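You operate a simulated robot arm through the tools that you are given. There is no shell and no other tool. Be economical: measure what you need, move in short steps, check, and stop when the job is done.

You run a simulated two-armed robot. Do the job below in one go: nothing can be reset, and whatever is moved stays where it is left.

JOB
One line of the mirror box is off: turn that knob till it shows GOOD.
Fine: stop two in first, out last; free the lock lever, lock again; leave the other knob. Where these are worked on the way, their far stop is far enough and under half their travel is too little: stop two.

It is judged by the outcome, as a careful person would: the job done as asked, and still so three seconds after it is handed in. It fails if anything else is knocked over, pushed out of place, dropped, spilled or broken.

ROBOT AND FRAMES
Two 7-joint arms with two-finger parallel grippers on one trunk, on a base that drives. Base frame: it is fixed to the floor where the robot stands at the start and does not move with it; the origin is under the middle of the robot, x ahead of it, y to its left, z up. Lengths are in cm, angles in degrees, forces in N, time in s.
The left shoulder is at the start at [7, 13, 94.3], the right one opposite. With the tool pointing down near the work surface each hand reaches from about 22 to 52 cm from the robot's upright axis, wherever it stands, measured 20 degrees to its own side. Places, roughly: belt knob [-40, 320, 50]; belt lock lever [-20, 330, 30]; blue button [-260, 360, 100]; cam [-10, 140, 60]; cam lock lever [0, 130, 50]; grease line knob [-30, 210, 50]; green button [-30, 320, 80]; idler lever [-20, 330, 50]; lean knob [50, -80, 110]; lever of the orange rail stop [-40, 290, 90]; lock lever of foot one [-50, 280, 50]; lock lever of foot two [-20, 170, 50]; lock lever of the aiming box [-70, 310, 90]; lock lever of the mirror box [50, -80, 90]; mirror box [60, -80, 100]; mode knob [-290, 390, 100]. Payload 1.57 kg a hand.
Tool frame (each hand has its own): the origin (TCP) lies between the finger pads and is the grasp point; the fingertips stand 3 cm ahead of it; z points along the fingers, y is the line along which they close. The gripper opens to 8 cm. The fingers are 1.7 cm wide and 1.2 cm thick; the gripper's body (4 by 8.2 cm) begins 8 cm behind the TCP.
Orientation is that of the tool frame in the base frame, as a unit quaternion [x, y, z, w]. With the fingers straight down and closing along the base's y, the tool's x points along the base's -x, its y along +y and its z along -z.

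CONTROLS
- The arms move only by the tool nudge_tool. It takes "left_moves", "right_moves" or both (then of equal length, played together; a hand with none holds still); each is a list of rows, each an object of numbers (a shift or turn left out is 0, a gripper value left out holds the last): "dx", "dy", "dz": the shift along the tool's x, y, z in mm; "wx", "wy", "wz": the turn, a rotation vector about the tool's x, y, z in degrees; "grip": the finger opening in mm, from 0 to 80. In form: [{"dx": .., "dy": .., "dz": .., "wx": .., "wy": .., "wz": .., "grip": ..}, ...]. A call has 1 to 12 rows; each row shifts and turns the commanded pose from where the row before left it, along the tool's axes as they then stand. A row lasts 0.2 s, in which the tool goes at most 5 cm and 8.6 degrees; a call with a longer step from one row to the next is refused whole, and so is a gripper value outside its range. Where a pose cannot be reached the arm comes as near as it can. A force on the tool above 40 N (or 10 N above the force at the start of the call, whichever is more), or a blocked arm, ends the call early, and 0.2 s more pass. Each finger travels about 10.8 cm/s and halts on what it meets, pressing with about 39 N; the grip force reading is that of the motor and also rises with nothing between the fingers. The clock runs only during rows and for 0.2 s after the last one: add rows that do not move to give the fingers time. It gives the time, the measured TCP pose, the force on the tool (base axes), the opening and the grip force at its end, in the units of the frame above (readings bear some noise), with the torque about the TCP (base axes, N m) and any sound that the robot's microphone picked up.
- Cameras (640 x 400 px; columns grow to the right, rows downward): "scene" is now at [13.77, 0.84, 120.27]; the picture's right is [0.12, -0.99, 0.00], its down [-0.18, -0.02, -0.98] and it looks along [0.98, 0.12, -0.19] (base axes); focal length 236 px, centre (320, 200). "left" rides on the left gripper at [7.2, 0.7, -12.2] in its tool frame; the picture's right is [-0.09, 1.00, 0.00], its down [-0.84, -0.08, -0.54] and it looks along [-0.54, -0.05, 0.84] (tool axes); focal length 238 px, centre (320, 200). "right" rides on the right gripper at [7.2, -0.7, -12.2] in its tool frame; the picture's right is [0.09, 1.00, 0.00], its down [-0.84, 0.08, -0.54] and it looks along [-0.54, 0.05, 0.84] (tool axes); focal length 238 px, centre (320, 200). There is no depth. A picture from a camera that has moved, and an enlarged one, comes with that camera's place and axes in the base frame and with its lens. The place of the scene camera against the robot may be out by one fixed shift of up to 1.8 cm in any direction.
- camera(camera): a new picture of that camera. The clock stands still meanwhile.
- move_column(by): slides the trunk up (or, below 0, down) by that many cm; the arms and the scene camera ride with it, the base frame stays. It gives what a move gives, with no picture.
- drive_base(legs): drives the robot by 1 to 6 legs, each [ahead, left, turn to the left] in cm, cm and degrees, along the robot's own axes; the way and the turn of a leg run together, so that a leg with both is an arc; at most 150 cm and 180 degrees a leg. The arms and the cameras ride along, it lands a little off, and it stops where it bumps. It gives what a move gives.
- turn_head(pan, tilt): turns the head with the scene camera to pan (to the left, within 86 degrees either way) and tilt (down, from -29 to 69), counted from straight ahead of the robot. It gives what a move gives.
- close_up(camera, box): a new picture of the part [left, top, right, bottom] of that camera's present view, enlarged. The clock stands still meanwhile.
- finish_job(): hands the job in; it is judged then, once.

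Work in short steps. Places have to be worked out from the pictures, the camera data and where the tool is seen: move nearer, look again, correct. Check each grasp and each placing, and mend what went wrong. You have 120 turns and 92 pictures in all, those below and enlarged ones among them. Open the grippers and draw the arms clear of the work before you hand the job in, unless the task says otherwise; then end with one line.

The tools are called after "Request:" as a command line: name --argument value ..., lists and objects as JSON in quotes. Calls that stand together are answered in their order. nudge_tool: Moves the arms, as the interface text tells. Its arguments: {"type":"object","properties":{"left_moves":{"type":"array","items":{"type":"object","properties":{"dx":{"type":"number"},"dy":{"type":"number"},"dz":{"type":"number"},"wx":{"type":"number"},"wy":{"type":"number"},"wz":{"type":"number"},"grip":{"type":"number"}}}},"right_moves":{"type":"array","items":{"type":"object","properties":{"dx":{"type":"number"},"dy":{"type":"number"},"dz":{"type":"number"},"wx":{"type":"number"},"wy":{"type":"number"},"wz":{"type":"number"},"grip":{"type":"number"}}}}},"required":[]} The other tools are called the same way: move_column (by) slides the trunk up or down; drive_base (legs) drives the base; turn_head (pan, tilt) turns the head that bears the scene camera; camera (camera) takes a picture; close_up (camera, box) takes an enlarged picture of a part of a camera's view; finish_job () hands the job in.

At the start:

```text
time_s: 0.0
left_eef_pos: [36.52, 14.5, 100.0]
left_tool_rot: [0.0, 1.0, -0.001, 0.0]
left_ft_force: [0.2, 0.3, -0.2]
left_torque: [-0.02, 0.01, 0.02]
left_finger_gap: 8.04
left_grasp_force: 0.0
right_eef_pos: [36.35, -10.4, 100.01]
right_tool_rot: [0.0, 1.0, 0.0, 0.0]
right_ft_force: [-0.2, -0.2, 0.5]
right_torque: [0.0, 0.01, 0.01]
right_finger_gap: 7.99
right_grasp_force: 0.1
trunk travel left (down, up): [-58.1, 35.9]
robot x, y, heading: [0.22, -0.05, 0.2]
head pan, tilt: [7.0, 10.7]
```

scene: 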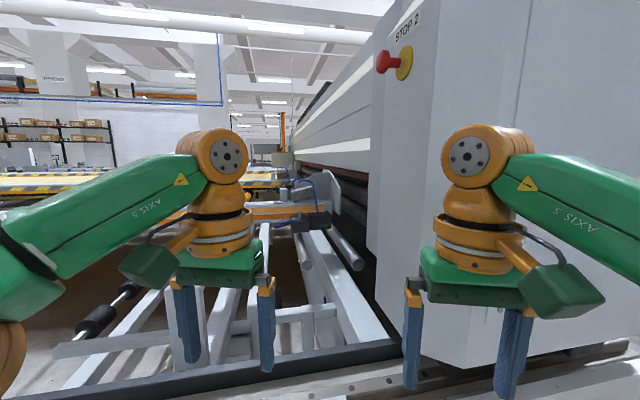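
right: 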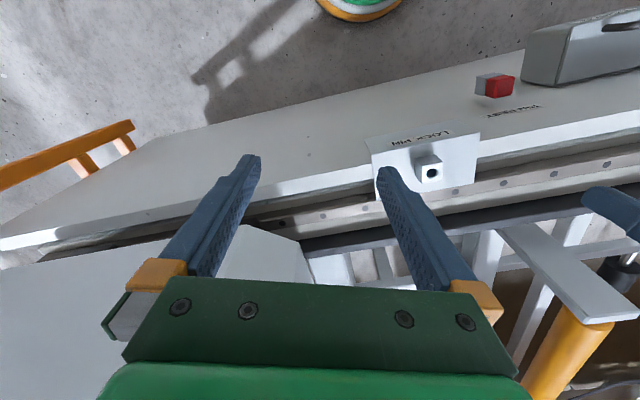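
left: 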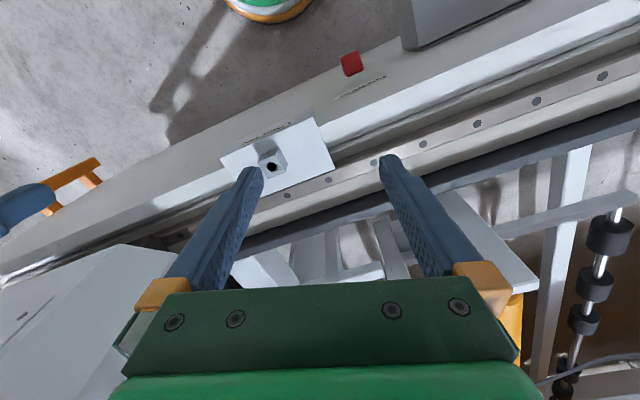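

I see "STOP 2" on the cabinet ahead-right. I look around to the right for the mirror box first.

Request:
close_up --camera "scene" --box '[340, 0, 480, 100]'

Request:
turn_head --pan -55 --tilt 10

Request:
camera --camera "scene"

```text
4.00 times, centred on (410, 50) of scene
camera zoom: at [13.77, 0.84, 120.27], right [0.12, -0.99, 0.0], down [-0.18, -0.02, -0.98], along [0.98, 0.12, -0.19], focal length 945 px, centre (-40, 800)
```

zoom: 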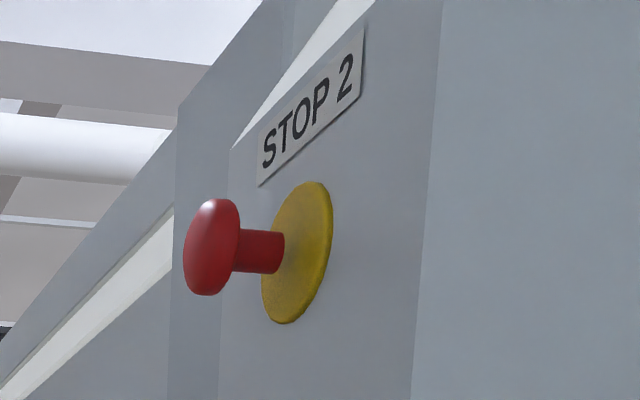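

```text
time_s: 1.3
left_eef_pos: [36.5, 14.54, 99.93]
left_tool_rot: [-0.001, 1.0, 0.0, 0.0]
left_ft_force: [0.5, -0.2, -0.4]
left_torque: [0.0, 0.03, -0.02]
left_finger_gap: 8.01
left_grasp_force: 0.1
right_eef_pos: [36.32, -10.29, 100.03]
right_tool_rot: [-0.001, 1.0, 0.001, 0.001]
right_ft_force: [-0.5, 0.6, -0.1]
right_torque: [0.01, 0.02, 0.0]
right_finger_gap: 8.01
right_grasp_force: 0.1
trunk travel left (down, up): [-58.1, 35.9]
robot x, y, heading: [0.11, -0.12, -0.1]
head pan, tilt: [-55.0, 10.0]
```

```text
87 pictures are left
camera scene: at [9.87, -7.9, 120.38], right [-0.82, -0.57, 0.0], down [-0.1, 0.14, -0.98], along [0.57, -0.81, -0.17], focal length 236 px, centre (320, 200)
```

scene: 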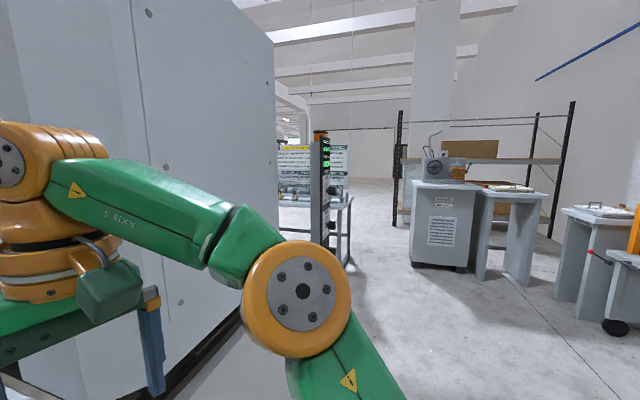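

Something with green displays is at the mirror box's bearing; I enlarge that.

Request:
close_up --camera "scene" --box '[260, 115, 372, 185]'

Request:
close_up --camera "scene" --box '[260, 180, 372, 250]'

```text
5.71 times, centred on (316, 150) of scene
camera zoom: at [9.87, -7.9, 120.38], right [-0.82, -0.57, 0.0], down [-0.1, 0.14, -0.98], along [0.57, -0.81, -0.17], focal length 1350 px, centre (343, 486)
```

zoom: 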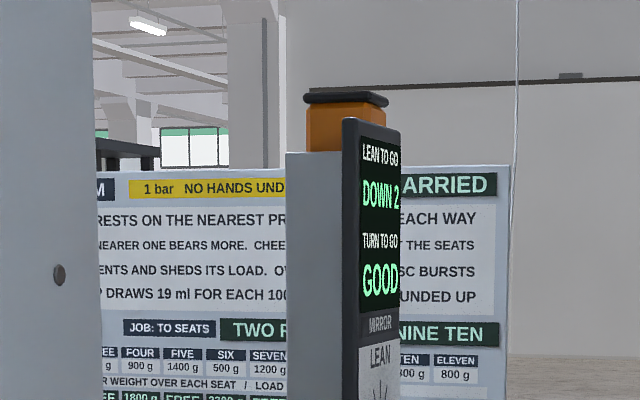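

```text
5.71 times, centred on (316, 215) of scene
camera zoom: at [9.87, -7.9, 120.38], right [-0.82, -0.57, 0.0], down [-0.1, 0.14, -0.98], along [0.57, -0.81, -0.17], focal length 1350 px, centre (343, 114)
```

zoom: 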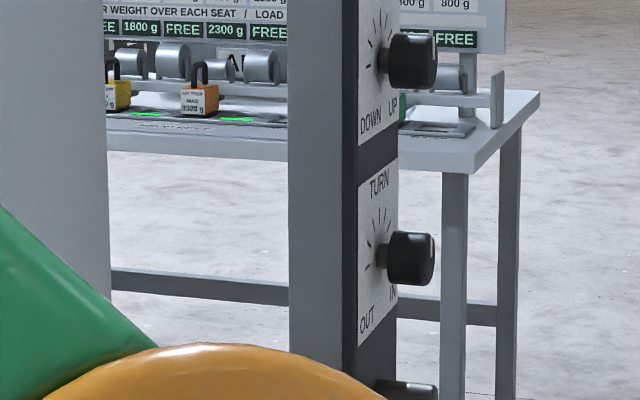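

LEAN needs DOWN 2; TURN is GOOD, so the lean knob is the one. Now I locate STOP 2 with a second view from a raised trunk.

Request:
turn_head --pan -10 --tilt 0

Request:
camera --camera "scene"

Request:
move_column --by 20

Request:
camera --camera "scene"

```text
time_s: 2.4
left_eef_pos: [36.47, 14.42, 99.96]
left_tool_rot: [0.0, 1.0, 0.0, 0.001]
left_ft_force: [0.2, 0.0, 0.5]
left_torque: [0.06, 0.03, -0.01]
left_finger_gap: 8.01
left_grasp_force: 0.1
right_eef_pos: [36.46, -10.44, 100.0]
right_tool_rot: [0.0, 1.0, 0.001, 0.001]
right_ft_force: [-0.4, -0.6, 0.2]
right_torque: [0.02, 0.02, -0.03]
right_finger_gap: 7.98
right_grasp_force: 0.0
trunk travel left (down, up): [-58.1, 35.9]
robot x, y, heading: [0.25, -0.05, 0.2]
head pan, tilt: [-10.0, 0.0]
```

```text
84 pictures are left
camera scene: at [13.39, -1.86, 121.98], right [-0.17, -0.98, 0.0], down [0.0, 0.0, -1.0], along [0.98, -0.17, 0.0], focal length 236 px, centre (320, 200)
```

scene: 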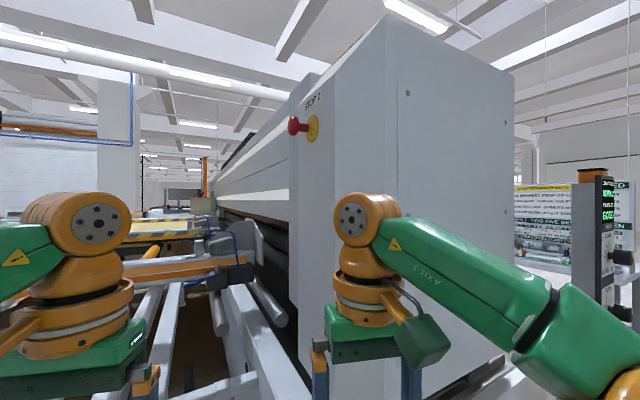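

```text
time_s: 4.6
left_eef_pos: [36.58, 14.55, 119.94]
left_tool_rot: [0.0, 1.0, 0.0, -0.001]
left_ft_force: [0.3, 0.3, -0.3]
left_torque: [-0.02, 0.02, 0.02]
left_finger_gap: 7.98
left_grasp_force: 0.0
right_eef_pos: [36.31, -10.38, 120.14]
right_tool_rot: [0.0, 1.0, 0.001, 0.0]
right_ft_force: [0.1, 0.1, 0.1]
right_torque: [-0.02, -0.02, 0.0]
right_finger_gap: 7.98
right_grasp_force: 0.1
trunk travel left (down, up): [-78.1, 15.9]
robot x, y, heading: [0.09, -0.02, -0.3]
head pan, tilt: [-10.0, 0.0]
```

```text
83 pictures are left
camera scene: at [13.4, -1.85, 141.98], right [-0.17, -0.98, 0.0], down [0.0, 0.0, -1.0], along [0.98, -0.17, 0.0], focal length 236 px, centre (320, 200)
```

scene: 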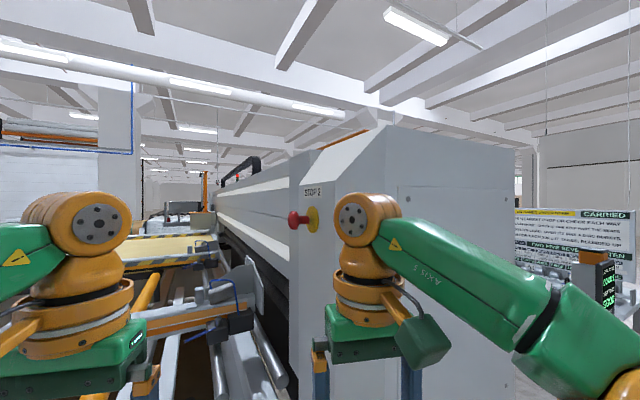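

By the vertical parallax I put the STOP 2 head near [64.7, -4.6, 138], axis along about +y. I check the geometry in a close-up.

Request:
close_up --camera "scene" --box '[264, 170, 360, 230]'

Request:
close_up --camera "scene" --box '[510, 180, 638, 260]'

```text
6.67 times, centred on (312, 200) of scene
camera zoom: at [13.4, -1.85, 141.98], right [-0.17, -0.98, 0.0], down [0.0, 0.0, -1.0], along [0.98, -0.17, 0.0], focal length 1575 px, centre (373, 200)
```

zoom: 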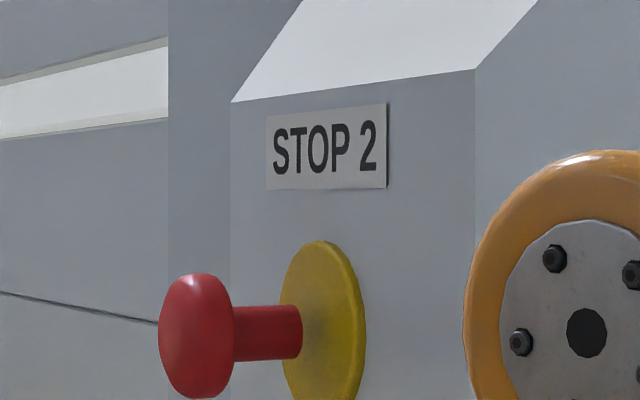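

```text
5.00 times, centred on (574, 220) of scene
camera zoom: at [13.4, -1.85, 141.98], right [-0.17, -0.98, 0.0], down [0.0, 0.0, -1.0], along [0.98, -0.17, 0.0], focal length 1181 px, centre (-950, 100)
```

zoom: 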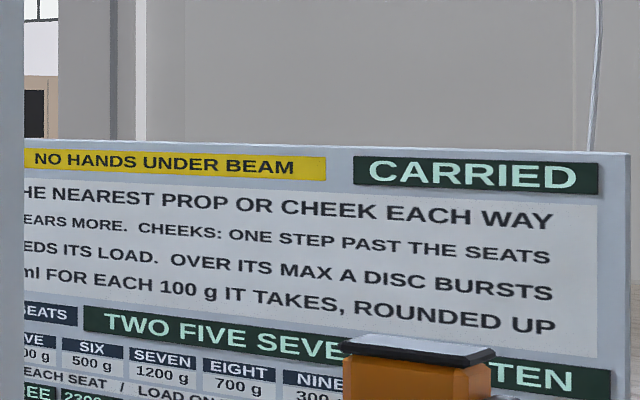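

The disc's ellipse says the button axis points along about [-0.38, 0.92, 0]. I turn the left tool to face it (fingers closing vertically).

Request:
nudge_tool --left_moves '[{"wx": 8.2}, {"wx": 8.2}, {"wx": 8.2}, {"wx": 8.2}, {"wx": 8.2}, {"wx": 8.2}, {"wx": 8.2}, {"wx": 8.2}, {"wx": 8.2}, {"wx": 8.2}, {"wx": 8.0}, {}]'

Request:
nudge_tool --left_moves '[{"wy": -7.5}, {"wy": -7.5}, {"wy": -7.4}, {"grip": 0}, {}, {}]'

```text
time_s: 7.2
left_eef_pos: [36.48, 14.5, 119.99]
left_tool_rot: [-0.001, -0.707, 0.707, -0.001]
left_ft_force: [-0.8, -0.3, -0.3]
left_torque: [0.0, -0.02, -0.02]
left_finger_gap: 8.03
left_grasp_force: 0.0
right_eef_pos: [36.43, -10.39, 119.94]
right_tool_rot: [0.0, 1.0, 0.002, 0.001]
right_ft_force: [-0.1, 0.1, 0.4]
right_torque: [-0.02, -0.01, 0.01]
right_finger_gap: 8.0
right_grasp_force: 0.0
trunk travel left (down, up): [-78.1, 15.9]
robot x, y, heading: [-0.06, 0.15, -0.0]
head pan, tilt: [-10.0, 0.0]
```

```text
time_s: 8.6
left_eef_pos: [36.48, 14.58, 119.98]
left_tool_rot: [0.137, -0.693, 0.694, -0.137]
left_ft_force: [0.3, -0.4, 0.4]
left_torque: [-0.02, -0.04, -0.01]
left_finger_gap: 0.0
left_grasp_force: 21.3
right_eef_pos: [36.48, -10.37, 120.11]
right_tool_rot: [0.001, 1.0, 0.001, 0.001]
right_ft_force: [0.0, 0.1, 0.7]
right_torque: [0.0, -0.02, -0.01]
right_finger_gap: 8.02
right_grasp_force: 0.0
trunk travel left (down, up): [-78.1, 15.9]
robot x, y, heading: [-0.11, 0.15, -0.1]
head pan, tilt: [-10.0, 0.0]
```

Tool orientation as wanted. I move to about 13 cm off the button and look with the wrist camera.

Request:
nudge_tool --left_moves '[{"dy": -45}, {"dy": -45}, {"dy": -45}, {"dy": -42}, {"dx": -43, "dz": 20}, {"dx": -43, "dz": 20}, {"dx": -43, "dz": 20}, {"dx": -43, "dz": 20}, {"dz": 20}, {"dz": 20}, {}]'

Request:
camera --camera "left"

Request:
camera --camera "scene"

```text
time_s: 11.0
left_eef_pos: [48.66, 9.61, 136.99]
left_tool_rot: [0.138, -0.693, 0.694, -0.137]
left_ft_force: [0.0, 1.0, -0.5]
left_torque: [-0.05, 0.0, -0.02]
left_finger_gap: 0.01
left_grasp_force: 21.5
left hand out of reach, approached as far as the arm can: row 7, 8
right_eef_pos: [36.38, -10.29, 120.01]
right_tool_rot: [0.001, 1.0, 0.001, 0.002]
right_ft_force: [0.2, 0.6, 0.1]
right_torque: [-0.01, 0.03, 0.03]
right_finger_gap: 8.0
right_grasp_force: 0.0
trunk travel left (down, up): [-78.1, 15.9]
robot x, y, heading: [0.24, 0.04, -0.2]
head pan, tilt: [-10.0, 0.0]
```

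```text
80 pictures are left
camera left: at [37.36, 18.23, 136.34], right [0.09, 0.03, -1.0], down [0.57, 0.82, 0.08], along [0.82, -0.57, 0.05], focal length 238 px, centre (320, 200)
```

left: 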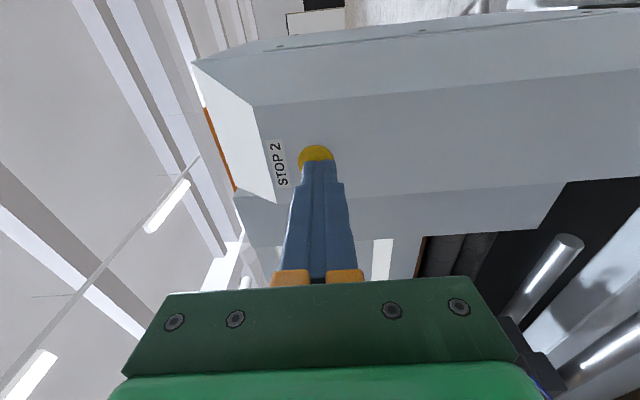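

```text
79 pictures are left
camera scene: at [13.37, -1.78, 141.99], right [-0.17, -0.98, 0.0], down [0.0, 0.0, -1.0], along [0.98, -0.17, 0.0], focal length 236 px, centre (320, 200)
```

scene: 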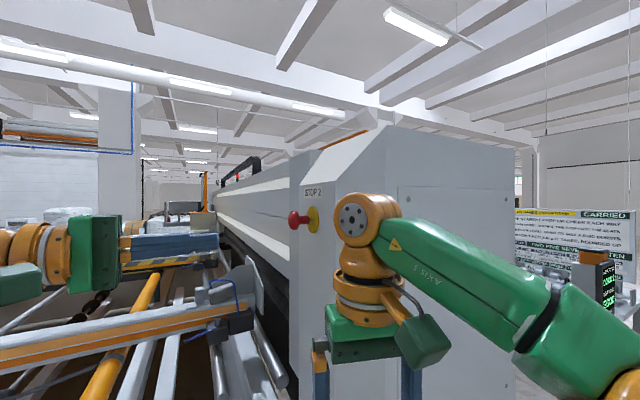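

The target is beyond the arm's reach from here. I look down to see what stands in front of the base.

Request:
turn_head --pan 0 --tilt 65

Request:
camera --camera "scene"

Request:
camera --camera "right"

```text
time_s: 12.4
left_eef_pos: [48.74, 9.52, 136.97]
left_tool_rot: [-0.138, 0.694, -0.693, 0.138]
left_ft_force: [0.7, 0.4, -0.5]
left_torque: [-0.01, 0.01, 0.0]
left_finger_gap: 0.01
left_grasp_force: 21.4
right_eef_pos: [36.37, -10.35, 120.03]
right_tool_rot: [0.0, 1.0, 0.001, 0.001]
right_ft_force: [-0.3, 0.3, -0.9]
right_torque: [-0.03, 0.01, 0.01]
right_finger_gap: 8.01
right_grasp_force: 0.0
trunk travel left (down, up): [-78.1, 15.9]
robot x, y, heading: [0.37, -0.09, 0.1]
head pan, tilt: [0.0, 65.0]
```

```text
78 pictures are left
camera scene: at [10.61, -0.28, 132.39], right [0.0, -1.0, 0.0], down [-0.91, 0.0, -0.42], along [0.42, 0.0, -0.91], focal length 236 px, centre (320, 200)
```

scene: 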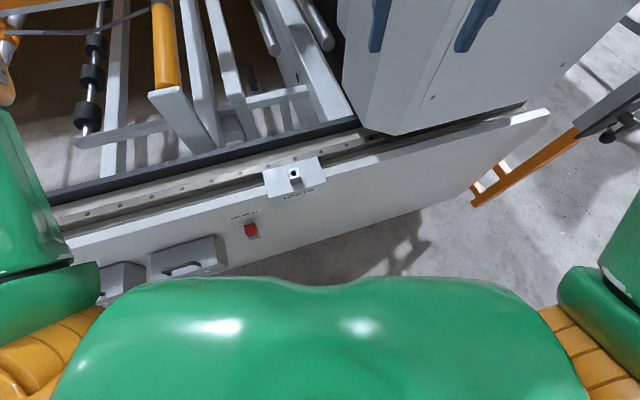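

```text
77 pictures are left
camera right: at [29.05, -11.09, 132.18], right [-0.09, 1.0, 0.0], down [0.84, 0.08, 0.54], along [0.54, 0.05, -0.84], focal length 238 px, centre (320, 200)
```

right: 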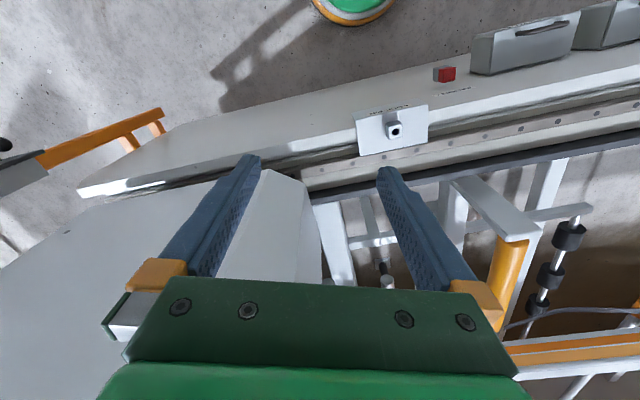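

A slanting low panel stands around x≈40 near the floor, so a short drive ahead looks safe. I raise the trunk to bring the shoulder level with the button and creep 7 cm ahead.

Request:
move_column --by 13

Request:
drive_base --legs '[[7, 0, 0]]'

Request:
turn_head --pan -5 --tilt 15

Request:
camera --camera "scene"

```text
time_s: 13.9
left_eef_pos: [48.86, 9.66, 149.95]
left_tool_rot: [-0.137, 0.694, -0.693, 0.138]
left_ft_force: [-0.7, -0.5, 0.3]
left_torque: [0.0, -0.01, 0.0]
left_finger_gap: 0.0
left_grasp_force: 21.9
right_eef_pos: [36.44, -10.27, 132.97]
right_tool_rot: [0.0, 1.0, 0.001, 0.001]
right_ft_force: [0.5, -0.4, -0.1]
right_torque: [-0.02, -0.01, 0.0]
right_finger_gap: 7.99
right_grasp_force: 0.1
trunk travel left (down, up): [-91.1, 2.9]
robot x, y, heading: [0.13, 0.1, -0.1]
head pan, tilt: [0.0, 65.0]
```

```text
time_s: 15.0
left_eef_pos: [54.36, 9.61, 150.61]
left_tool_rot: [0.135, -0.692, 0.695, -0.141]
left_ft_force: [-0.5, 0.3, -0.1]
left_torque: [0.05, 0.02, 0.06]
left_finger_gap: 0.0
left_grasp_force: 20.9
right_eef_pos: [42.28, -10.32, 133.39]
right_tool_rot: [0.001, 1.0, 0.0, 0.005]
right_ft_force: [-0.2, 0.1, -0.2]
right_torque: [-0.01, -0.08, 0.01]
right_finger_gap: 8.01
right_grasp_force: 0.0
trunk travel left (down, up): [-91.1, 2.9]
robot x, y, heading: [7.27, -0.11, 0.1]
head pan, tilt: [0.0, 65.0]
```

```text
time_s: 16.1
left_eef_pos: [55.7, 9.62, 150.03]
left_tool_rot: [-0.137, 0.694, -0.693, 0.137]
left_ft_force: [-0.1, 0.4, 0.1]
left_torque: [0.0, 0.0, -0.03]
left_finger_gap: 0.0
left_grasp_force: 21.8
right_eef_pos: [43.42, -10.3, 133.03]
right_tool_rot: [0.0, 1.0, 0.001, 0.0]
right_ft_force: [0.4, -0.3, 0.3]
right_torque: [0.0, -0.02, -0.01]
right_finger_gap: 8.0
right_grasp_force: 0.0
trunk travel left (down, up): [-91.1, 2.9]
robot x, y, heading: [6.95, 0.08, 0.0]
head pan, tilt: [-5.0, 15.0]
```

```text
76 pictures are left
camera scene: at [20.83, -1.08, 152.56], right [-0.09, -1.0, 0.0], down [-0.26, 0.02, -0.97], along [0.96, -0.08, -0.26], focal length 236 px, centre (320, 200)
```

scene: 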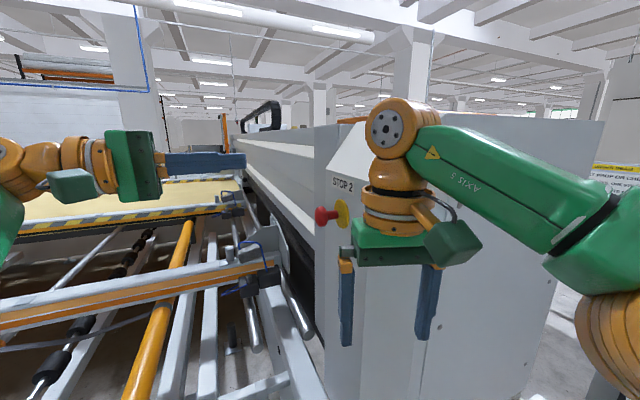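

Fingertip against prediction shows the scene camera is about 1 cm higher than stated, so the head is near [63.3, -5, 139]. I move the closed left fingers to 6 cm in front of it.

Request:
nudge_tool --left_moves '[{"dy": 40}, {"dy": 40}, {"dy": 30, "dx": -15}, {"dz": 25}, {"dz": 25}, {"dz": 20}, {}]'

Request:
camera --camera "left"

Request:
close_up --camera "scene" --box '[200, 140, 392, 260]'

```text
time_s: 17.7
left_eef_pos: [59.82, 3.7, 139.08]
left_tool_rot: [0.138, -0.693, 0.694, -0.138]
left_ft_force: [0.0, 0.4, -0.7]
left_torque: [0.0, -0.02, 0.0]
left_finger_gap: 0.01
left_grasp_force: 21.4
right_eef_pos: [43.39, -10.29, 133.05]
right_tool_rot: [0.0, 1.0, 0.001, 0.001]
right_ft_force: [0.3, -0.6, -0.6]
right_torque: [0.04, -0.01, 0.0]
right_finger_gap: 8.0
right_grasp_force: 0.1
trunk travel left (down, up): [-91.1, 2.9]
robot x, y, heading: [6.84, -0.21, 0.1]
head pan, tilt: [-5.0, 15.0]
```

```text
75 pictures are left
camera left: at [48.38, 12.32, 138.38], right [0.09, 0.03, -1.0], down [0.57, 0.82, 0.08], along [0.82, -0.57, 0.05], focal length 238 px, centre (320, 200)
```

left: 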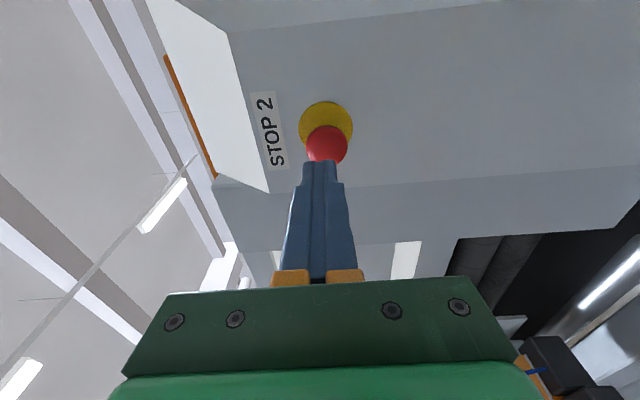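

```text
3.33 times, centred on (296, 200) of scene
camera zoom: at [20.77, -1.05, 152.57], right [-0.09, -1.0, 0.0], down [-0.26, 0.02, -0.97], along [0.96, -0.08, -0.26], focal length 787 px, centre (400, 200)
```

zoom: 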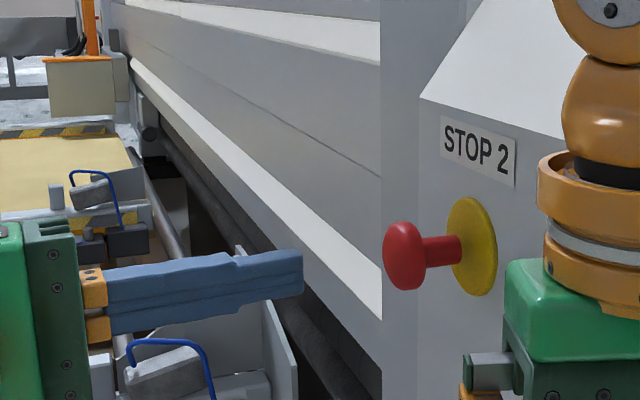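

Both views put the head at about [64, -5, 138.5]; I correct sideways a little and push in along the axis in small rows.

Request:
nudge_tool --left_moves '[{"dx": -6, "dy": 5}, {"dz": 15}, {"dz": 15}, {"dz": 10}, {}]'

Request:
camera --camera "left"

Request:
close_up --camera "scene" --box '[200, 140, 392, 260]'

```text
time_s: 18.9
left_eef_pos: [61.78, 0.26, 138.49]
left_tool_rot: [0.137, -0.693, 0.694, -0.138]
left_ft_force: [-0.3, -0.5, -0.8]
left_torque: [-0.01, 0.0, 0.0]
left_finger_gap: 0.02
left_grasp_force: 21.1
right_eef_pos: [43.37, -10.4, 132.99]
right_tool_rot: [0.001, 1.0, 0.001, 0.001]
right_ft_force: [-0.6, 0.2, 0.3]
right_torque: [0.04, 0.02, -0.03]
right_finger_gap: 8.01
right_grasp_force: 0.1
trunk travel left (down, up): [-91.1, 2.9]
robot x, y, heading: [6.97, -0.05, -0.1]
head pan, tilt: [-5.0, 15.0]
```

```text
73 pictures are left
camera left: at [50.47, 8.88, 137.85], right [0.09, 0.03, -1.0], down [0.57, 0.82, 0.08], along [0.82, -0.57, 0.05], focal length 238 px, centre (320, 200)
```

left: 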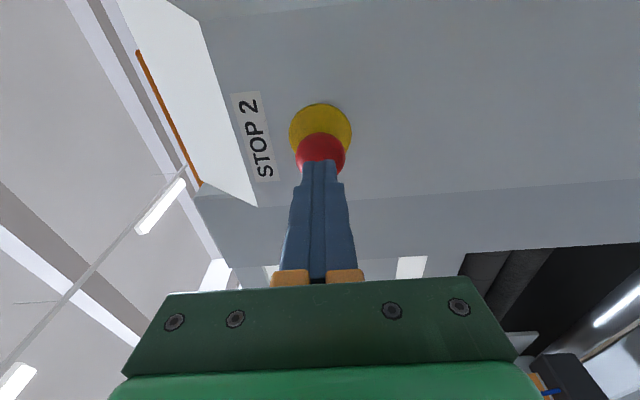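

```text
3.33 times, centred on (296, 200) of scene
camera zoom: at [20.79, -1.06, 152.57], right [-0.09, -1.0, 0.0], down [-0.26, 0.02, -0.97], along [0.96, -0.08, -0.26], focal length 787 px, centre (400, 200)
```

zoom: 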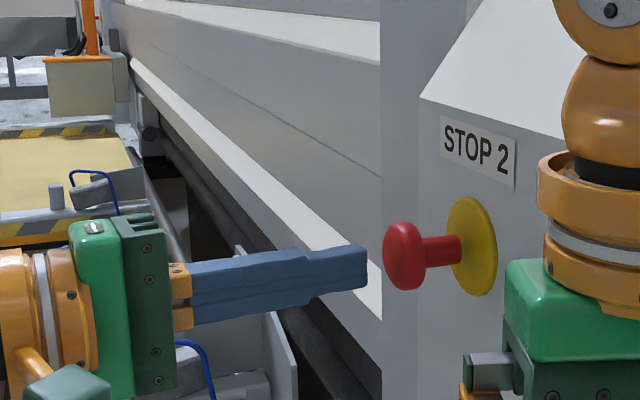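

Fingers are lined up with ~1.5 cm to go. I press in until the force stop.

Request:
nudge_tool --left_moves '[{"dz": 8}, {"dz": 8}, {"dz": 8}, {"dz": 8}, {"dz": 8}, {"dz": 8}]'

Request:
close_up --camera "scene" --box '[200, 140, 392, 260]'

```text
time_s: 20.3
left_eef_pos: [62.41, -2.67, 138.37]
left_tool_rot: [0.138, -0.691, 0.696, -0.138]
left_ft_force: [-3.0, 12.3, -0.9]
left_torque: [0.02, 0.06, -0.04]
left_finger_gap: 0.0
left_grasp_force: 21.4
left hand out of reach, approached as far as the arm can: row 4, 6
right_eef_pos: [43.23, -9.36, 133.08]
right_tool_rot: [-0.001, 1.0, -0.003, 0.003]
right_ft_force: [-0.3, -0.8, 0.0]
right_torque: [-0.03, 0.0, 0.0]
right_finger_gap: 7.97
right_grasp_force: 0.0
trunk travel left (down, up): [-91.1, 2.9]
robot x, y, heading: [6.99, 0.06, 0.3]
head pan, tilt: [-5.0, 15.0]
```

```text
3.33 times, centred on (296, 200) of scene
camera zoom: at [20.58, -0.06, 152.59], right [-0.09, -1.0, 0.01], down [-0.26, 0.02, -0.97], along [0.96, -0.08, -0.26], focal length 787 px, centre (400, 200)
```

zoom: 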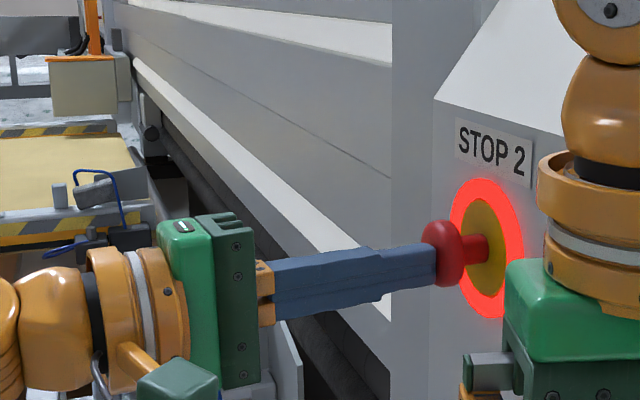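

The ring lit red but the arm ran out of reach with stem still showing. I back off, look whether it stays in, then shift the base.

Request:
nudge_tool --left_moves '[{"dz": -25}, {"dz": -25}, {"dz": -15}, {}]'

Request:
close_up --camera "scene" --box '[200, 140, 392, 260]'

```text
time_s: 21.3
left_eef_pos: [60.23, 2.03, 138.19]
left_tool_rot: [-0.138, 0.694, -0.693, 0.139]
left_ft_force: [0.0, -0.7, 0.4]
left_torque: [-0.03, -0.01, 0.04]
left_finger_gap: 0.03
left_grasp_force: 21.1
right_eef_pos: [43.37, -10.63, 132.98]
right_tool_rot: [0.0, 1.0, 0.002, 0.001]
right_ft_force: [-0.5, -1.1, 0.0]
right_torque: [0.01, 0.02, 0.06]
right_finger_gap: 8.0
right_grasp_force: 0.0
trunk travel left (down, up): [-91.1, 2.9]
robot x, y, heading: [7.17, -0.31, 0.1]
head pan, tilt: [-5.0, 15.0]
```

```text
3.33 times, centred on (296, 200) of scene
camera zoom: at [20.86, -1.32, 152.56], right [-0.09, -1.0, 0.0], down [-0.26, 0.02, -0.97], along [0.96, -0.08, -0.26], focal length 787 px, centre (400, 200)
```

zoom: 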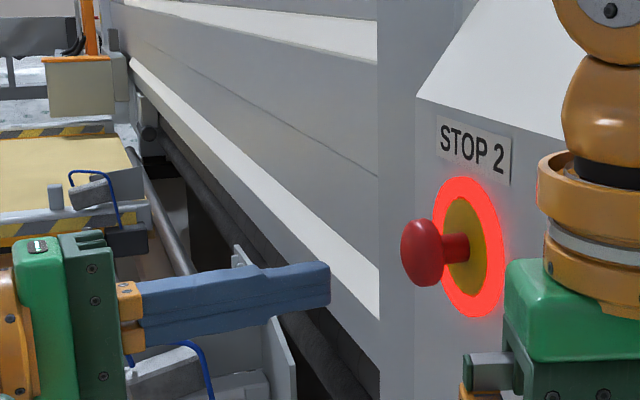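

It stays in and its ring is lit; some stem still shows, so I shift the base right/ahead and press to the far stop.

Request:
drive_base --legs '[[2, -4, 0]]'

Request:
close_up --camera "left" --box '[220, 60, 420, 185]'

```text
time_s: 22.2
left_eef_pos: [61.91, -1.3, 138.26]
left_tool_rot: [0.137, -0.692, 0.695, -0.137]
left_ft_force: [0.6, 0.0, -0.4]
left_torque: [0.0, 0.01, -0.01]
left_finger_gap: 0.0
left_grasp_force: 21.2
right_eef_pos: [45.13, -13.84, 133.1]
right_tool_rot: [0.0, 1.0, -0.001, 0.002]
right_ft_force: [0.1, 0.0, -0.7]
right_torque: [-0.08, -0.01, 0.0]
right_finger_gap: 7.99
right_grasp_force: 0.0
trunk travel left (down, up): [-91.1, 2.9]
robot x, y, heading: [8.98, -4.43, -0.2]
head pan, tilt: [-5.0, 15.0]
```

```text
3.20 times, centred on (320, 122) of left
camera zoom: at [50.68, 7.33, 137.55], right [0.09, 0.03, -1.0], down [0.57, 0.82, 0.08], along [0.82, -0.57, 0.05], focal length 763 px, centre (320, 448)
```

zoom: 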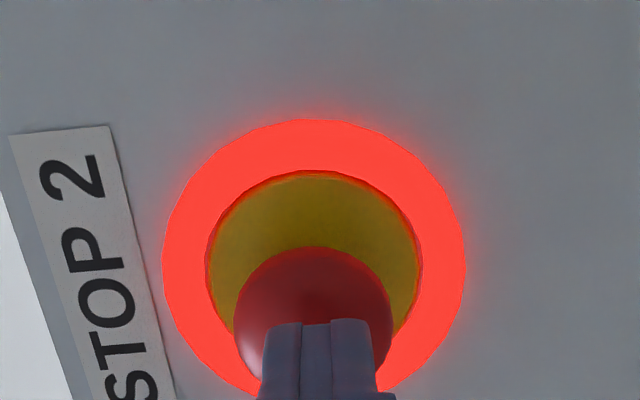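

Still aligned; I press again until stopped.

Request:
nudge_tool --left_moves '[{"dz": 8}, {"dz": 8}, {"dz": 8}, {"dz": 8}, {"dz": 6}, {"dz": 6}]'

Request:
close_up --camera "scene" --box '[200, 140, 392, 260]'

```text
time_s: 23.6
left_eef_pos: [62.78, -2.67, 138.45]
left_tool_rot: [0.143, -0.686, 0.699, -0.143]
left_ft_force: [-13.1, 31.4, -5.5]
left_torque: [0.09, 0.28, -0.23]
left_finger_gap: 0.0
left_grasp_force: 21.1
right_eef_pos: [44.35, -11.95, 133.47]
right_tool_rot: [-0.004, 1.0, -0.007, 0.005]
right_ft_force: [-1.3, -0.4, -0.7]
right_torque: [0.01, -0.02, -0.02]
right_finger_gap: 8.01
right_grasp_force: 0.0
trunk travel left (down, up): [-91.1, 2.9]
robot x, y, heading: [9.02, -3.94, 0.2]
head pan, tilt: [-5.0, 15.0]
stopped in row 6 (left hand): the force on the tool passed its limit at 42 N (the readings are from after the stop); the commanded pose is now the measured one
```

```text
3.33 times, centred on (296, 200) of scene
camera zoom: at [21.49, -2.6, 152.7], right [-0.08, -1.0, 0.02], down [-0.25, 0.0, -0.97], along [0.97, -0.08, -0.25], focal length 787 px, centre (400, 200)
```

zoom: 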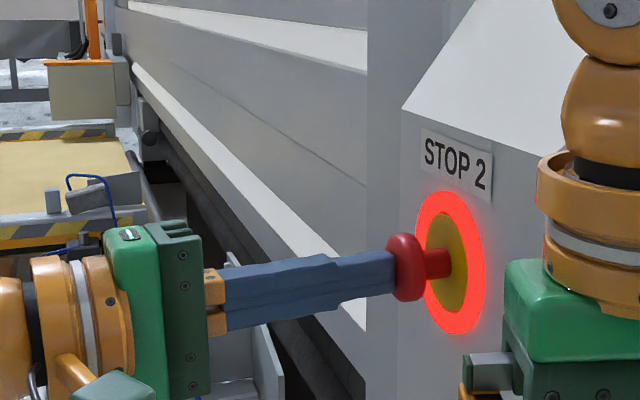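

42 N with no further travel: STOP 2 is at its far stop. I withdraw the left arm and look to the right for the mirror box surroundings.

Request:
nudge_tool --left_moves '[{"dz": -30}, {"dz": -40}, {"dz": -40}, {"dx": 40}, {"dx": 40}, {"dx": 40, "dz": -20}, {"dz": -20}, {}]'

Request:
turn_head --pan -60 --tilt 35

Request:
camera --camera "scene"

```text
time_s: 25.4
left_eef_pos: [47.11, 3.83, 138.15]
left_tool_rot: [-0.139, 0.694, -0.693, 0.139]
left_ft_force: [-0.8, 0.6, -0.8]
left_torque: [0.03, 0.0, 0.01]
left_finger_gap: 0.0
left_grasp_force: 22.1
right_eef_pos: [45.47, -14.39, 133.07]
right_tool_rot: [-0.002, 1.0, 0.0, 0.0]
right_ft_force: [0.4, 0.4, 0.2]
right_torque: [0.01, 0.03, -0.03]
right_finger_gap: 7.99
right_grasp_force: 0.1
trunk travel left (down, up): [-91.1, 2.9]
robot x, y, heading: [8.81, -3.82, 0.1]
head pan, tilt: [-5.0, 15.0]
```

```text
time_s: 26.7
left_eef_pos: [47.06, 4.01, 138.22]
left_tool_rot: [-0.14, 0.694, -0.693, 0.139]
left_ft_force: [-0.1, -0.1, 0.7]
left_torque: [0.0, -0.01, 0.02]
left_finger_gap: 0.0
left_grasp_force: 21.5
right_eef_pos: [45.41, -14.24, 133.04]
right_tool_rot: [-0.001, 1.0, 0.001, 0.0]
right_ft_force: [-0.4, 0.6, 0.7]
right_torque: [0.01, -0.01, 0.04]
right_finger_gap: 7.98
right_grasp_force: 0.2
trunk travel left (down, up): [-91.1, 2.9]
robot x, y, heading: [8.64, -4.43, 0.1]
head pan, tilt: [-60.0, 35.0]
```

```text
67 pictures are left
camera scene: at [17.91, -11.83, 149.37], right [-0.86, -0.5, 0.0], down [-0.29, 0.5, -0.82], along [0.41, -0.71, -0.57], focal length 236 px, centre (320, 200)
```

scene: 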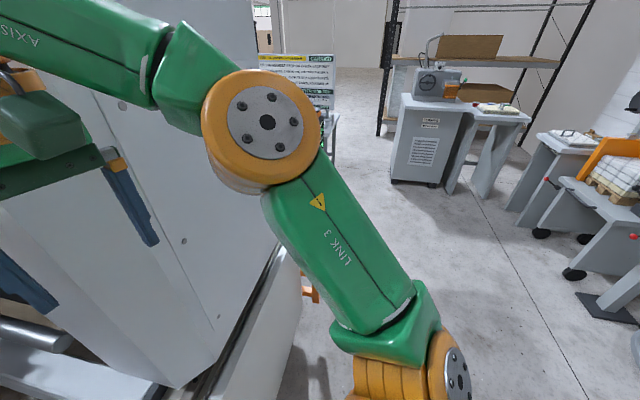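

The right arm hides the view. I lower the trunk, back off and strafe right a first stretch, then look.

Request:
move_column --by -25

Request:
drive_base --legs '[[-14, 0, 0], [0, -25, 0]]'

Request:
turn_head --pan -30 --tilt 15

Request:
camera --camera "scene"

```text
time_s: 29.2
left_eef_pos: [46.99, 3.88, 113.17]
left_tool_rot: [-0.14, 0.694, -0.693, 0.139]
left_ft_force: [-0.1, -0.7, -0.7]
left_torque: [-0.03, -0.03, 0.0]
left_finger_gap: 0.0
left_grasp_force: 21.0
right_eef_pos: [45.36, -14.27, 107.99]
right_tool_rot: [-0.001, 1.0, 0.0, 0.002]
right_ft_force: [0.8, -0.1, 0.5]
right_torque: [-0.01, 0.02, 0.04]
right_finger_gap: 7.98
right_grasp_force: 0.0
trunk travel left (down, up): [-66.1, 27.9]
robot x, y, heading: [9.03, -4.01, -0.1]
head pan, tilt: [-60.0, 35.0]
```

```text
time_s: 32.0
left_eef_pos: [33.09, -21.08, 113.19]
left_tool_rot: [-0.139, 0.694, -0.693, 0.139]
left_ft_force: [-0.9, -1.4, -1.0]
left_torque: [-0.02, -0.01, -0.01]
left_finger_gap: 0.02
left_grasp_force: 21.4
right_eef_pos: [31.29, -39.25, 107.97]
right_tool_rot: [-0.003, 1.0, 0.0, 0.0]
right_ft_force: [0.1, -0.7, -0.1]
right_torque: [-0.02, -0.03, 0.0]
right_finger_gap: 7.99
right_grasp_force: 0.0
trunk travel left (down, up): [-66.1, 27.9]
robot x, y, heading: [-5.16, -29.42, -0.1]
head pan, tilt: [-60.0, 35.0]
```

```text
time_s: 33.0
left_eef_pos: [33.08, -21.24, 113.21]
left_tool_rot: [-0.14, 0.694, -0.692, 0.14]
left_ft_force: [-0.2, -0.2, -1.0]
left_torque: [0.03, 0.03, -0.04]
left_finger_gap: 0.0
left_grasp_force: 21.4
right_eef_pos: [31.32, -39.24, 108.03]
right_tool_rot: [-0.003, 1.0, 0.001, 0.001]
right_ft_force: [-0.6, -0.6, 0.3]
right_torque: [0.01, 0.03, 0.01]
right_finger_gap: 8.0
right_grasp_force: 0.0
trunk travel left (down, up): [-66.1, 27.9]
robot x, y, heading: [-5.13, -28.87, 0.3]
head pan, tilt: [-30.0, 15.0]
```

```text
66 pictures are left
camera scene: at [7.56, -34.02, 127.57], right [-0.5, -0.87, 0.0], down [-0.23, 0.13, -0.97], along [0.84, -0.48, -0.26], focal length 236 px, centre (320, 200)
```

scene: 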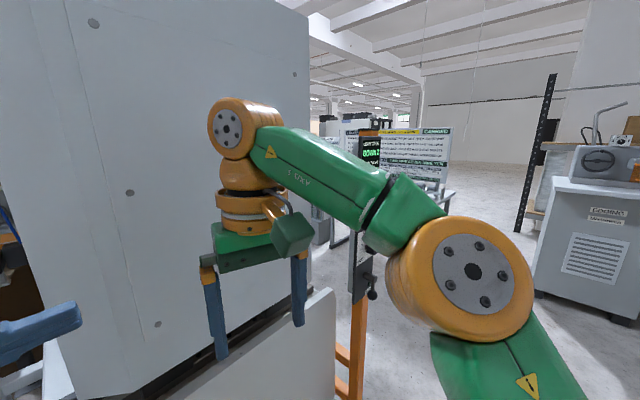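

The mirror box is behind the right arm on an orange stand. I move the right hand forward and turn it to point ahead.

Request:
nudge_tool --right_moves '[{"dx": -40}, {"dx": -40}, {"dx": -40, "dy": -30}, {"wy": -8.5}, {"wy": -8.5}, {"wy": -8.5}, {"wy": -8.5}, {"wy": -8.5}, {"wy": -8.5}, {}]'

Request:
nudge_tool --right_moves '[{"wy": -8.0}, {"wy": -8.0}, {"wy": -8.0}, {"wy": -8.0}, {"wy": -7.0}, {}]'

Request:
camera --camera "scene"

```text
time_s: 35.1
left_eef_pos: [33.04, -21.16, 113.24]
left_tool_rot: [-0.139, 0.694, -0.693, 0.139]
left_ft_force: [0.9, 1.0, -0.2]
left_torque: [-0.01, -0.01, 0.01]
left_finger_gap: 0.0
left_grasp_force: 21.3
right_eef_pos: [36.57, -42.33, 105.02]
right_tool_rot: [-0.002, 0.902, 0.002, 0.432]
right_ft_force: [0.1, -0.9, -0.9]
right_torque: [-0.01, -0.02, 0.04]
right_finger_gap: 8.02
right_grasp_force: 0.1
right hand out of reach, approached as far as the arm can: row 1, 2, 3
trunk travel left (down, up): [-66.1, 27.9]
robot x, y, heading: [-4.94, -29.3, 0.3]
head pan, tilt: [-30.0, 15.0]
```

```text
time_s: 36.5
left_eef_pos: [32.96, -21.28, 113.29]
left_tool_rot: [-0.14, 0.694, -0.693, 0.139]
left_ft_force: [-0.1, -0.1, 0.2]
left_torque: [-0.01, 0.01, -0.01]
left_finger_gap: 0.01
left_grasp_force: 21.1
right_eef_pos: [38.94, -41.4, 105.89]
right_tool_rot: [0.0, 0.706, 0.002, 0.708]
right_ft_force: [-0.3, 0.7, 0.2]
right_torque: [0.0, -0.01, -0.03]
right_finger_gap: 8.02
right_grasp_force: 0.0
right hand out of reach, approached as far as the arm can: row 4, 5
trunk travel left (down, up): [-66.1, 27.9]
robot x, y, heading: [-5.08, -28.91, 0.1]
head pan, tilt: [-30.0, 15.0]
```

```text
65 pictures are left
camera scene: at [7.53, -34.04, 127.57], right [-0.5, -0.87, 0.0], down [-0.22, 0.13, -0.97], along [0.84, -0.48, -0.26], focal length 236 px, centre (320, 200)
```

scene: 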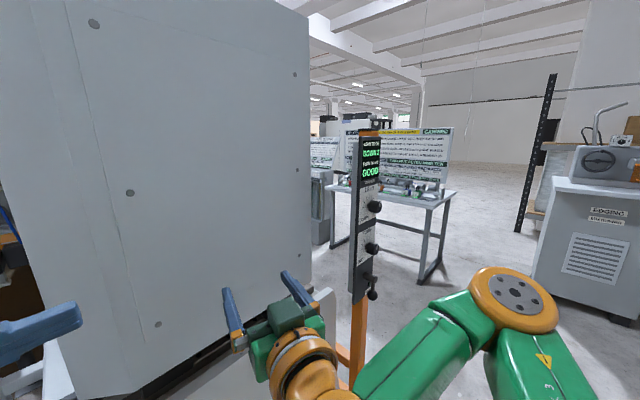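

Now the mirror box is in view; I enlarge it.

Request:
close_up --camera "scene" --box '[320, 120, 432, 190]'

Request:
close_up --camera "scene" --box '[320, 180, 448, 260]'

Request:
close_up --camera "scene" --box '[320, 230, 448, 310]'

```text
5.71 times, centred on (376, 155) of scene
camera zoom: at [7.53, -34.04, 127.57], right [-0.5, -0.87, 0.0], down [-0.22, 0.13, -0.97], along [0.84, -0.48, -0.26], focal length 1350 px, centre (0, 457)
```

zoom: 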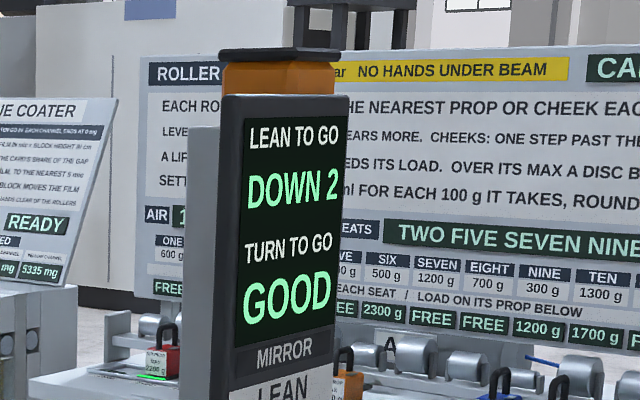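

```text
5.00 times, centred on (384, 220) of scene
camera zoom: at [7.53, -34.04, 127.57], right [-0.5, -0.87, 0.0], down [-0.22, 0.13, -0.97], along [0.84, -0.48, -0.26], focal length 1181 px, centre (0, 100)
```

zoom: 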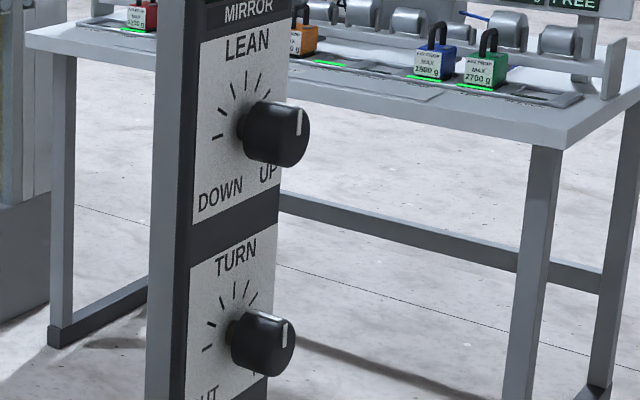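

```text
5.00 times, centred on (384, 270) of scene
camera zoom: at [7.53, -34.04, 127.57], right [-0.5, -0.87, 0.0], down [-0.22, 0.13, -0.97], along [0.84, -0.48, -0.26], focal length 1181 px, centre (0, -150)
```

zoom: 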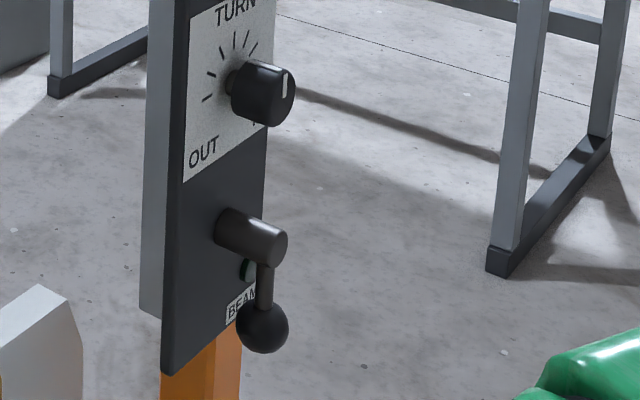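

Lean knob near [55, -79, 110], lever hub near [55, -79, 87]. I check the floor around the stand before driving in front of it.

Request:
turn_head --pan -50 --tilt 45

Request:
camera --camera "scene"

```text
time_s: 37.5
left_eef_pos: [33.05, -21.19, 113.17]
left_tool_rot: [-0.14, 0.694, -0.692, 0.139]
left_ft_force: [-0.4, 0.2, -0.1]
left_torque: [0.04, 0.02, 0.01]
left_finger_gap: 0.02
left_grasp_force: 21.3
right_eef_pos: [39.09, -41.32, 105.95]
right_tool_rot: [-0.001, 0.707, 0.002, 0.708]
right_ft_force: [0.0, -0.2, 0.0]
right_torque: [-0.03, 0.0, 0.0]
right_finger_gap: 8.01
right_grasp_force: 0.1
trunk travel left (down, up): [-66.1, 27.9]
robot x, y, heading: [-5.05, -29.21, 0.0]
head pan, tilt: [-50.0, 45.0]
```

```text
61 pictures are left
camera scene: at [4.72, -35.6, 122.9], right [-0.76, -0.65, 0.0], down [-0.46, 0.54, -0.71], along [0.46, -0.54, -0.71], focal length 236 px, centre (320, 200)
```

scene: 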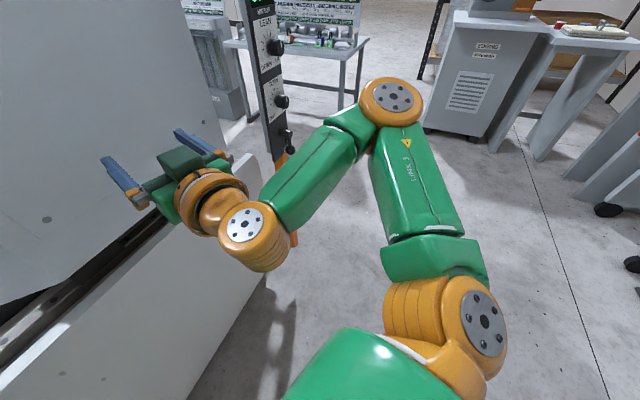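

Floor to the right is clear. I strafe right (a bit back too) to stand in front of the box, then look.

Request:
drive_base --legs '[[-4, 0, 0], [0, -50, 0]]'

Request:
turn_head --pan 0 --tilt 20

Request:
camera --camera "scene"

```text
time_s: 40.9
left_eef_pos: [29.2, -71.46, 113.27]
left_tool_rot: [-0.138, 0.694, -0.693, 0.139]
left_ft_force: [0.4, -0.5, 0.5]
left_torque: [0.02, 0.01, 0.01]
left_finger_gap: 0.0
left_grasp_force: 21.4
right_eef_pos: [35.13, -91.59, 105.97]
right_tool_rot: [-0.001, 0.706, 0.002, 0.708]
right_ft_force: [0.3, 0.0, -0.1]
right_torque: [-0.03, 0.01, 0.0]
right_finger_gap: 8.0
right_grasp_force: 0.1
trunk travel left (down, up): [-66.1, 27.9]
robot x, y, heading: [-8.95, -79.3, -0.1]
head pan, tilt: [-50.0, 45.0]
```

```text
time_s: 42.1
left_eef_pos: [29.14, -71.57, 113.24]
left_tool_rot: [-0.139, 0.694, -0.692, 0.138]
left_ft_force: [-0.1, 0.0, -0.1]
left_torque: [0.01, 0.0, 0.01]
left_finger_gap: 0.0
left_grasp_force: 20.8
right_eef_pos: [34.92, -91.57, 105.89]
right_tool_rot: [-0.001, 0.707, 0.002, 0.708]
right_ft_force: [0.4, -0.4, -0.5]
right_torque: [-0.02, 0.01, -0.01]
right_finger_gap: 8.0
right_grasp_force: 0.0
trunk travel left (down, up): [-66.1, 27.9]
robot x, y, heading: [-8.72, -79.62, 0.2]
head pan, tilt: [0.0, 20.0]
```

```text
60 pictures are left
camera scene: at [4.91, -79.58, 126.75], right [0.0, -1.0, 0.0], down [-0.34, 0.0, -0.94], along [0.94, 0.0, -0.34], focal length 236 px, centre (320, 200)
```

scene: 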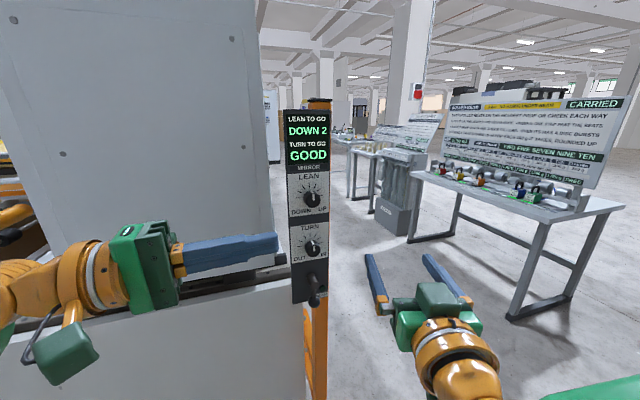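

A near-frontal view now; I zoom on the knobs and lever.

Request:
close_up --camera "scene" --box '[270, 160, 366, 220]'

Request:
close_up --camera "scene" --box '[270, 215, 390, 315]'

```text
6.67 times, centred on (318, 190) of scene
camera zoom: at [4.91, -79.58, 126.75], right [0.0, -1.0, 0.0], down [-0.34, 0.0, -0.94], along [0.94, 0.0, -0.34], focal length 1575 px, centre (333, 267)
```

zoom: 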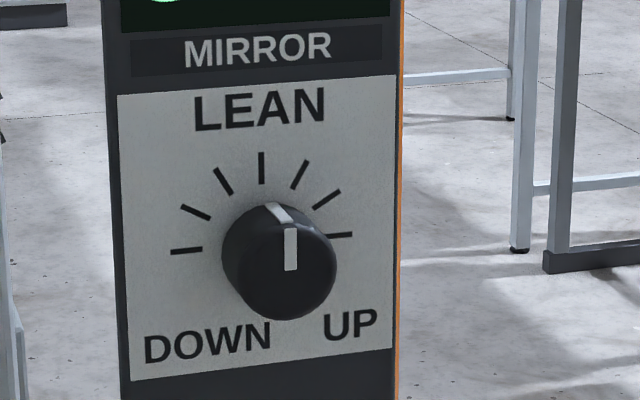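

```text
4.00 times, centred on (330, 265) of scene
camera zoom: at [4.91, -79.58, 126.75], right [0.0, -1.0, 0.0], down [-0.34, 0.0, -0.94], along [0.94, 0.0, -0.34], focal length 945 px, centre (280, -60)
```

zoom: 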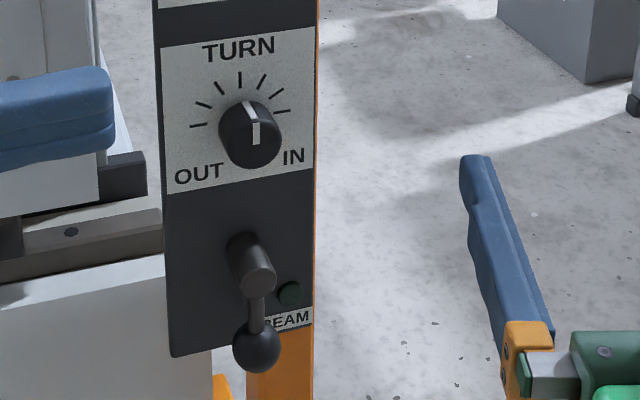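

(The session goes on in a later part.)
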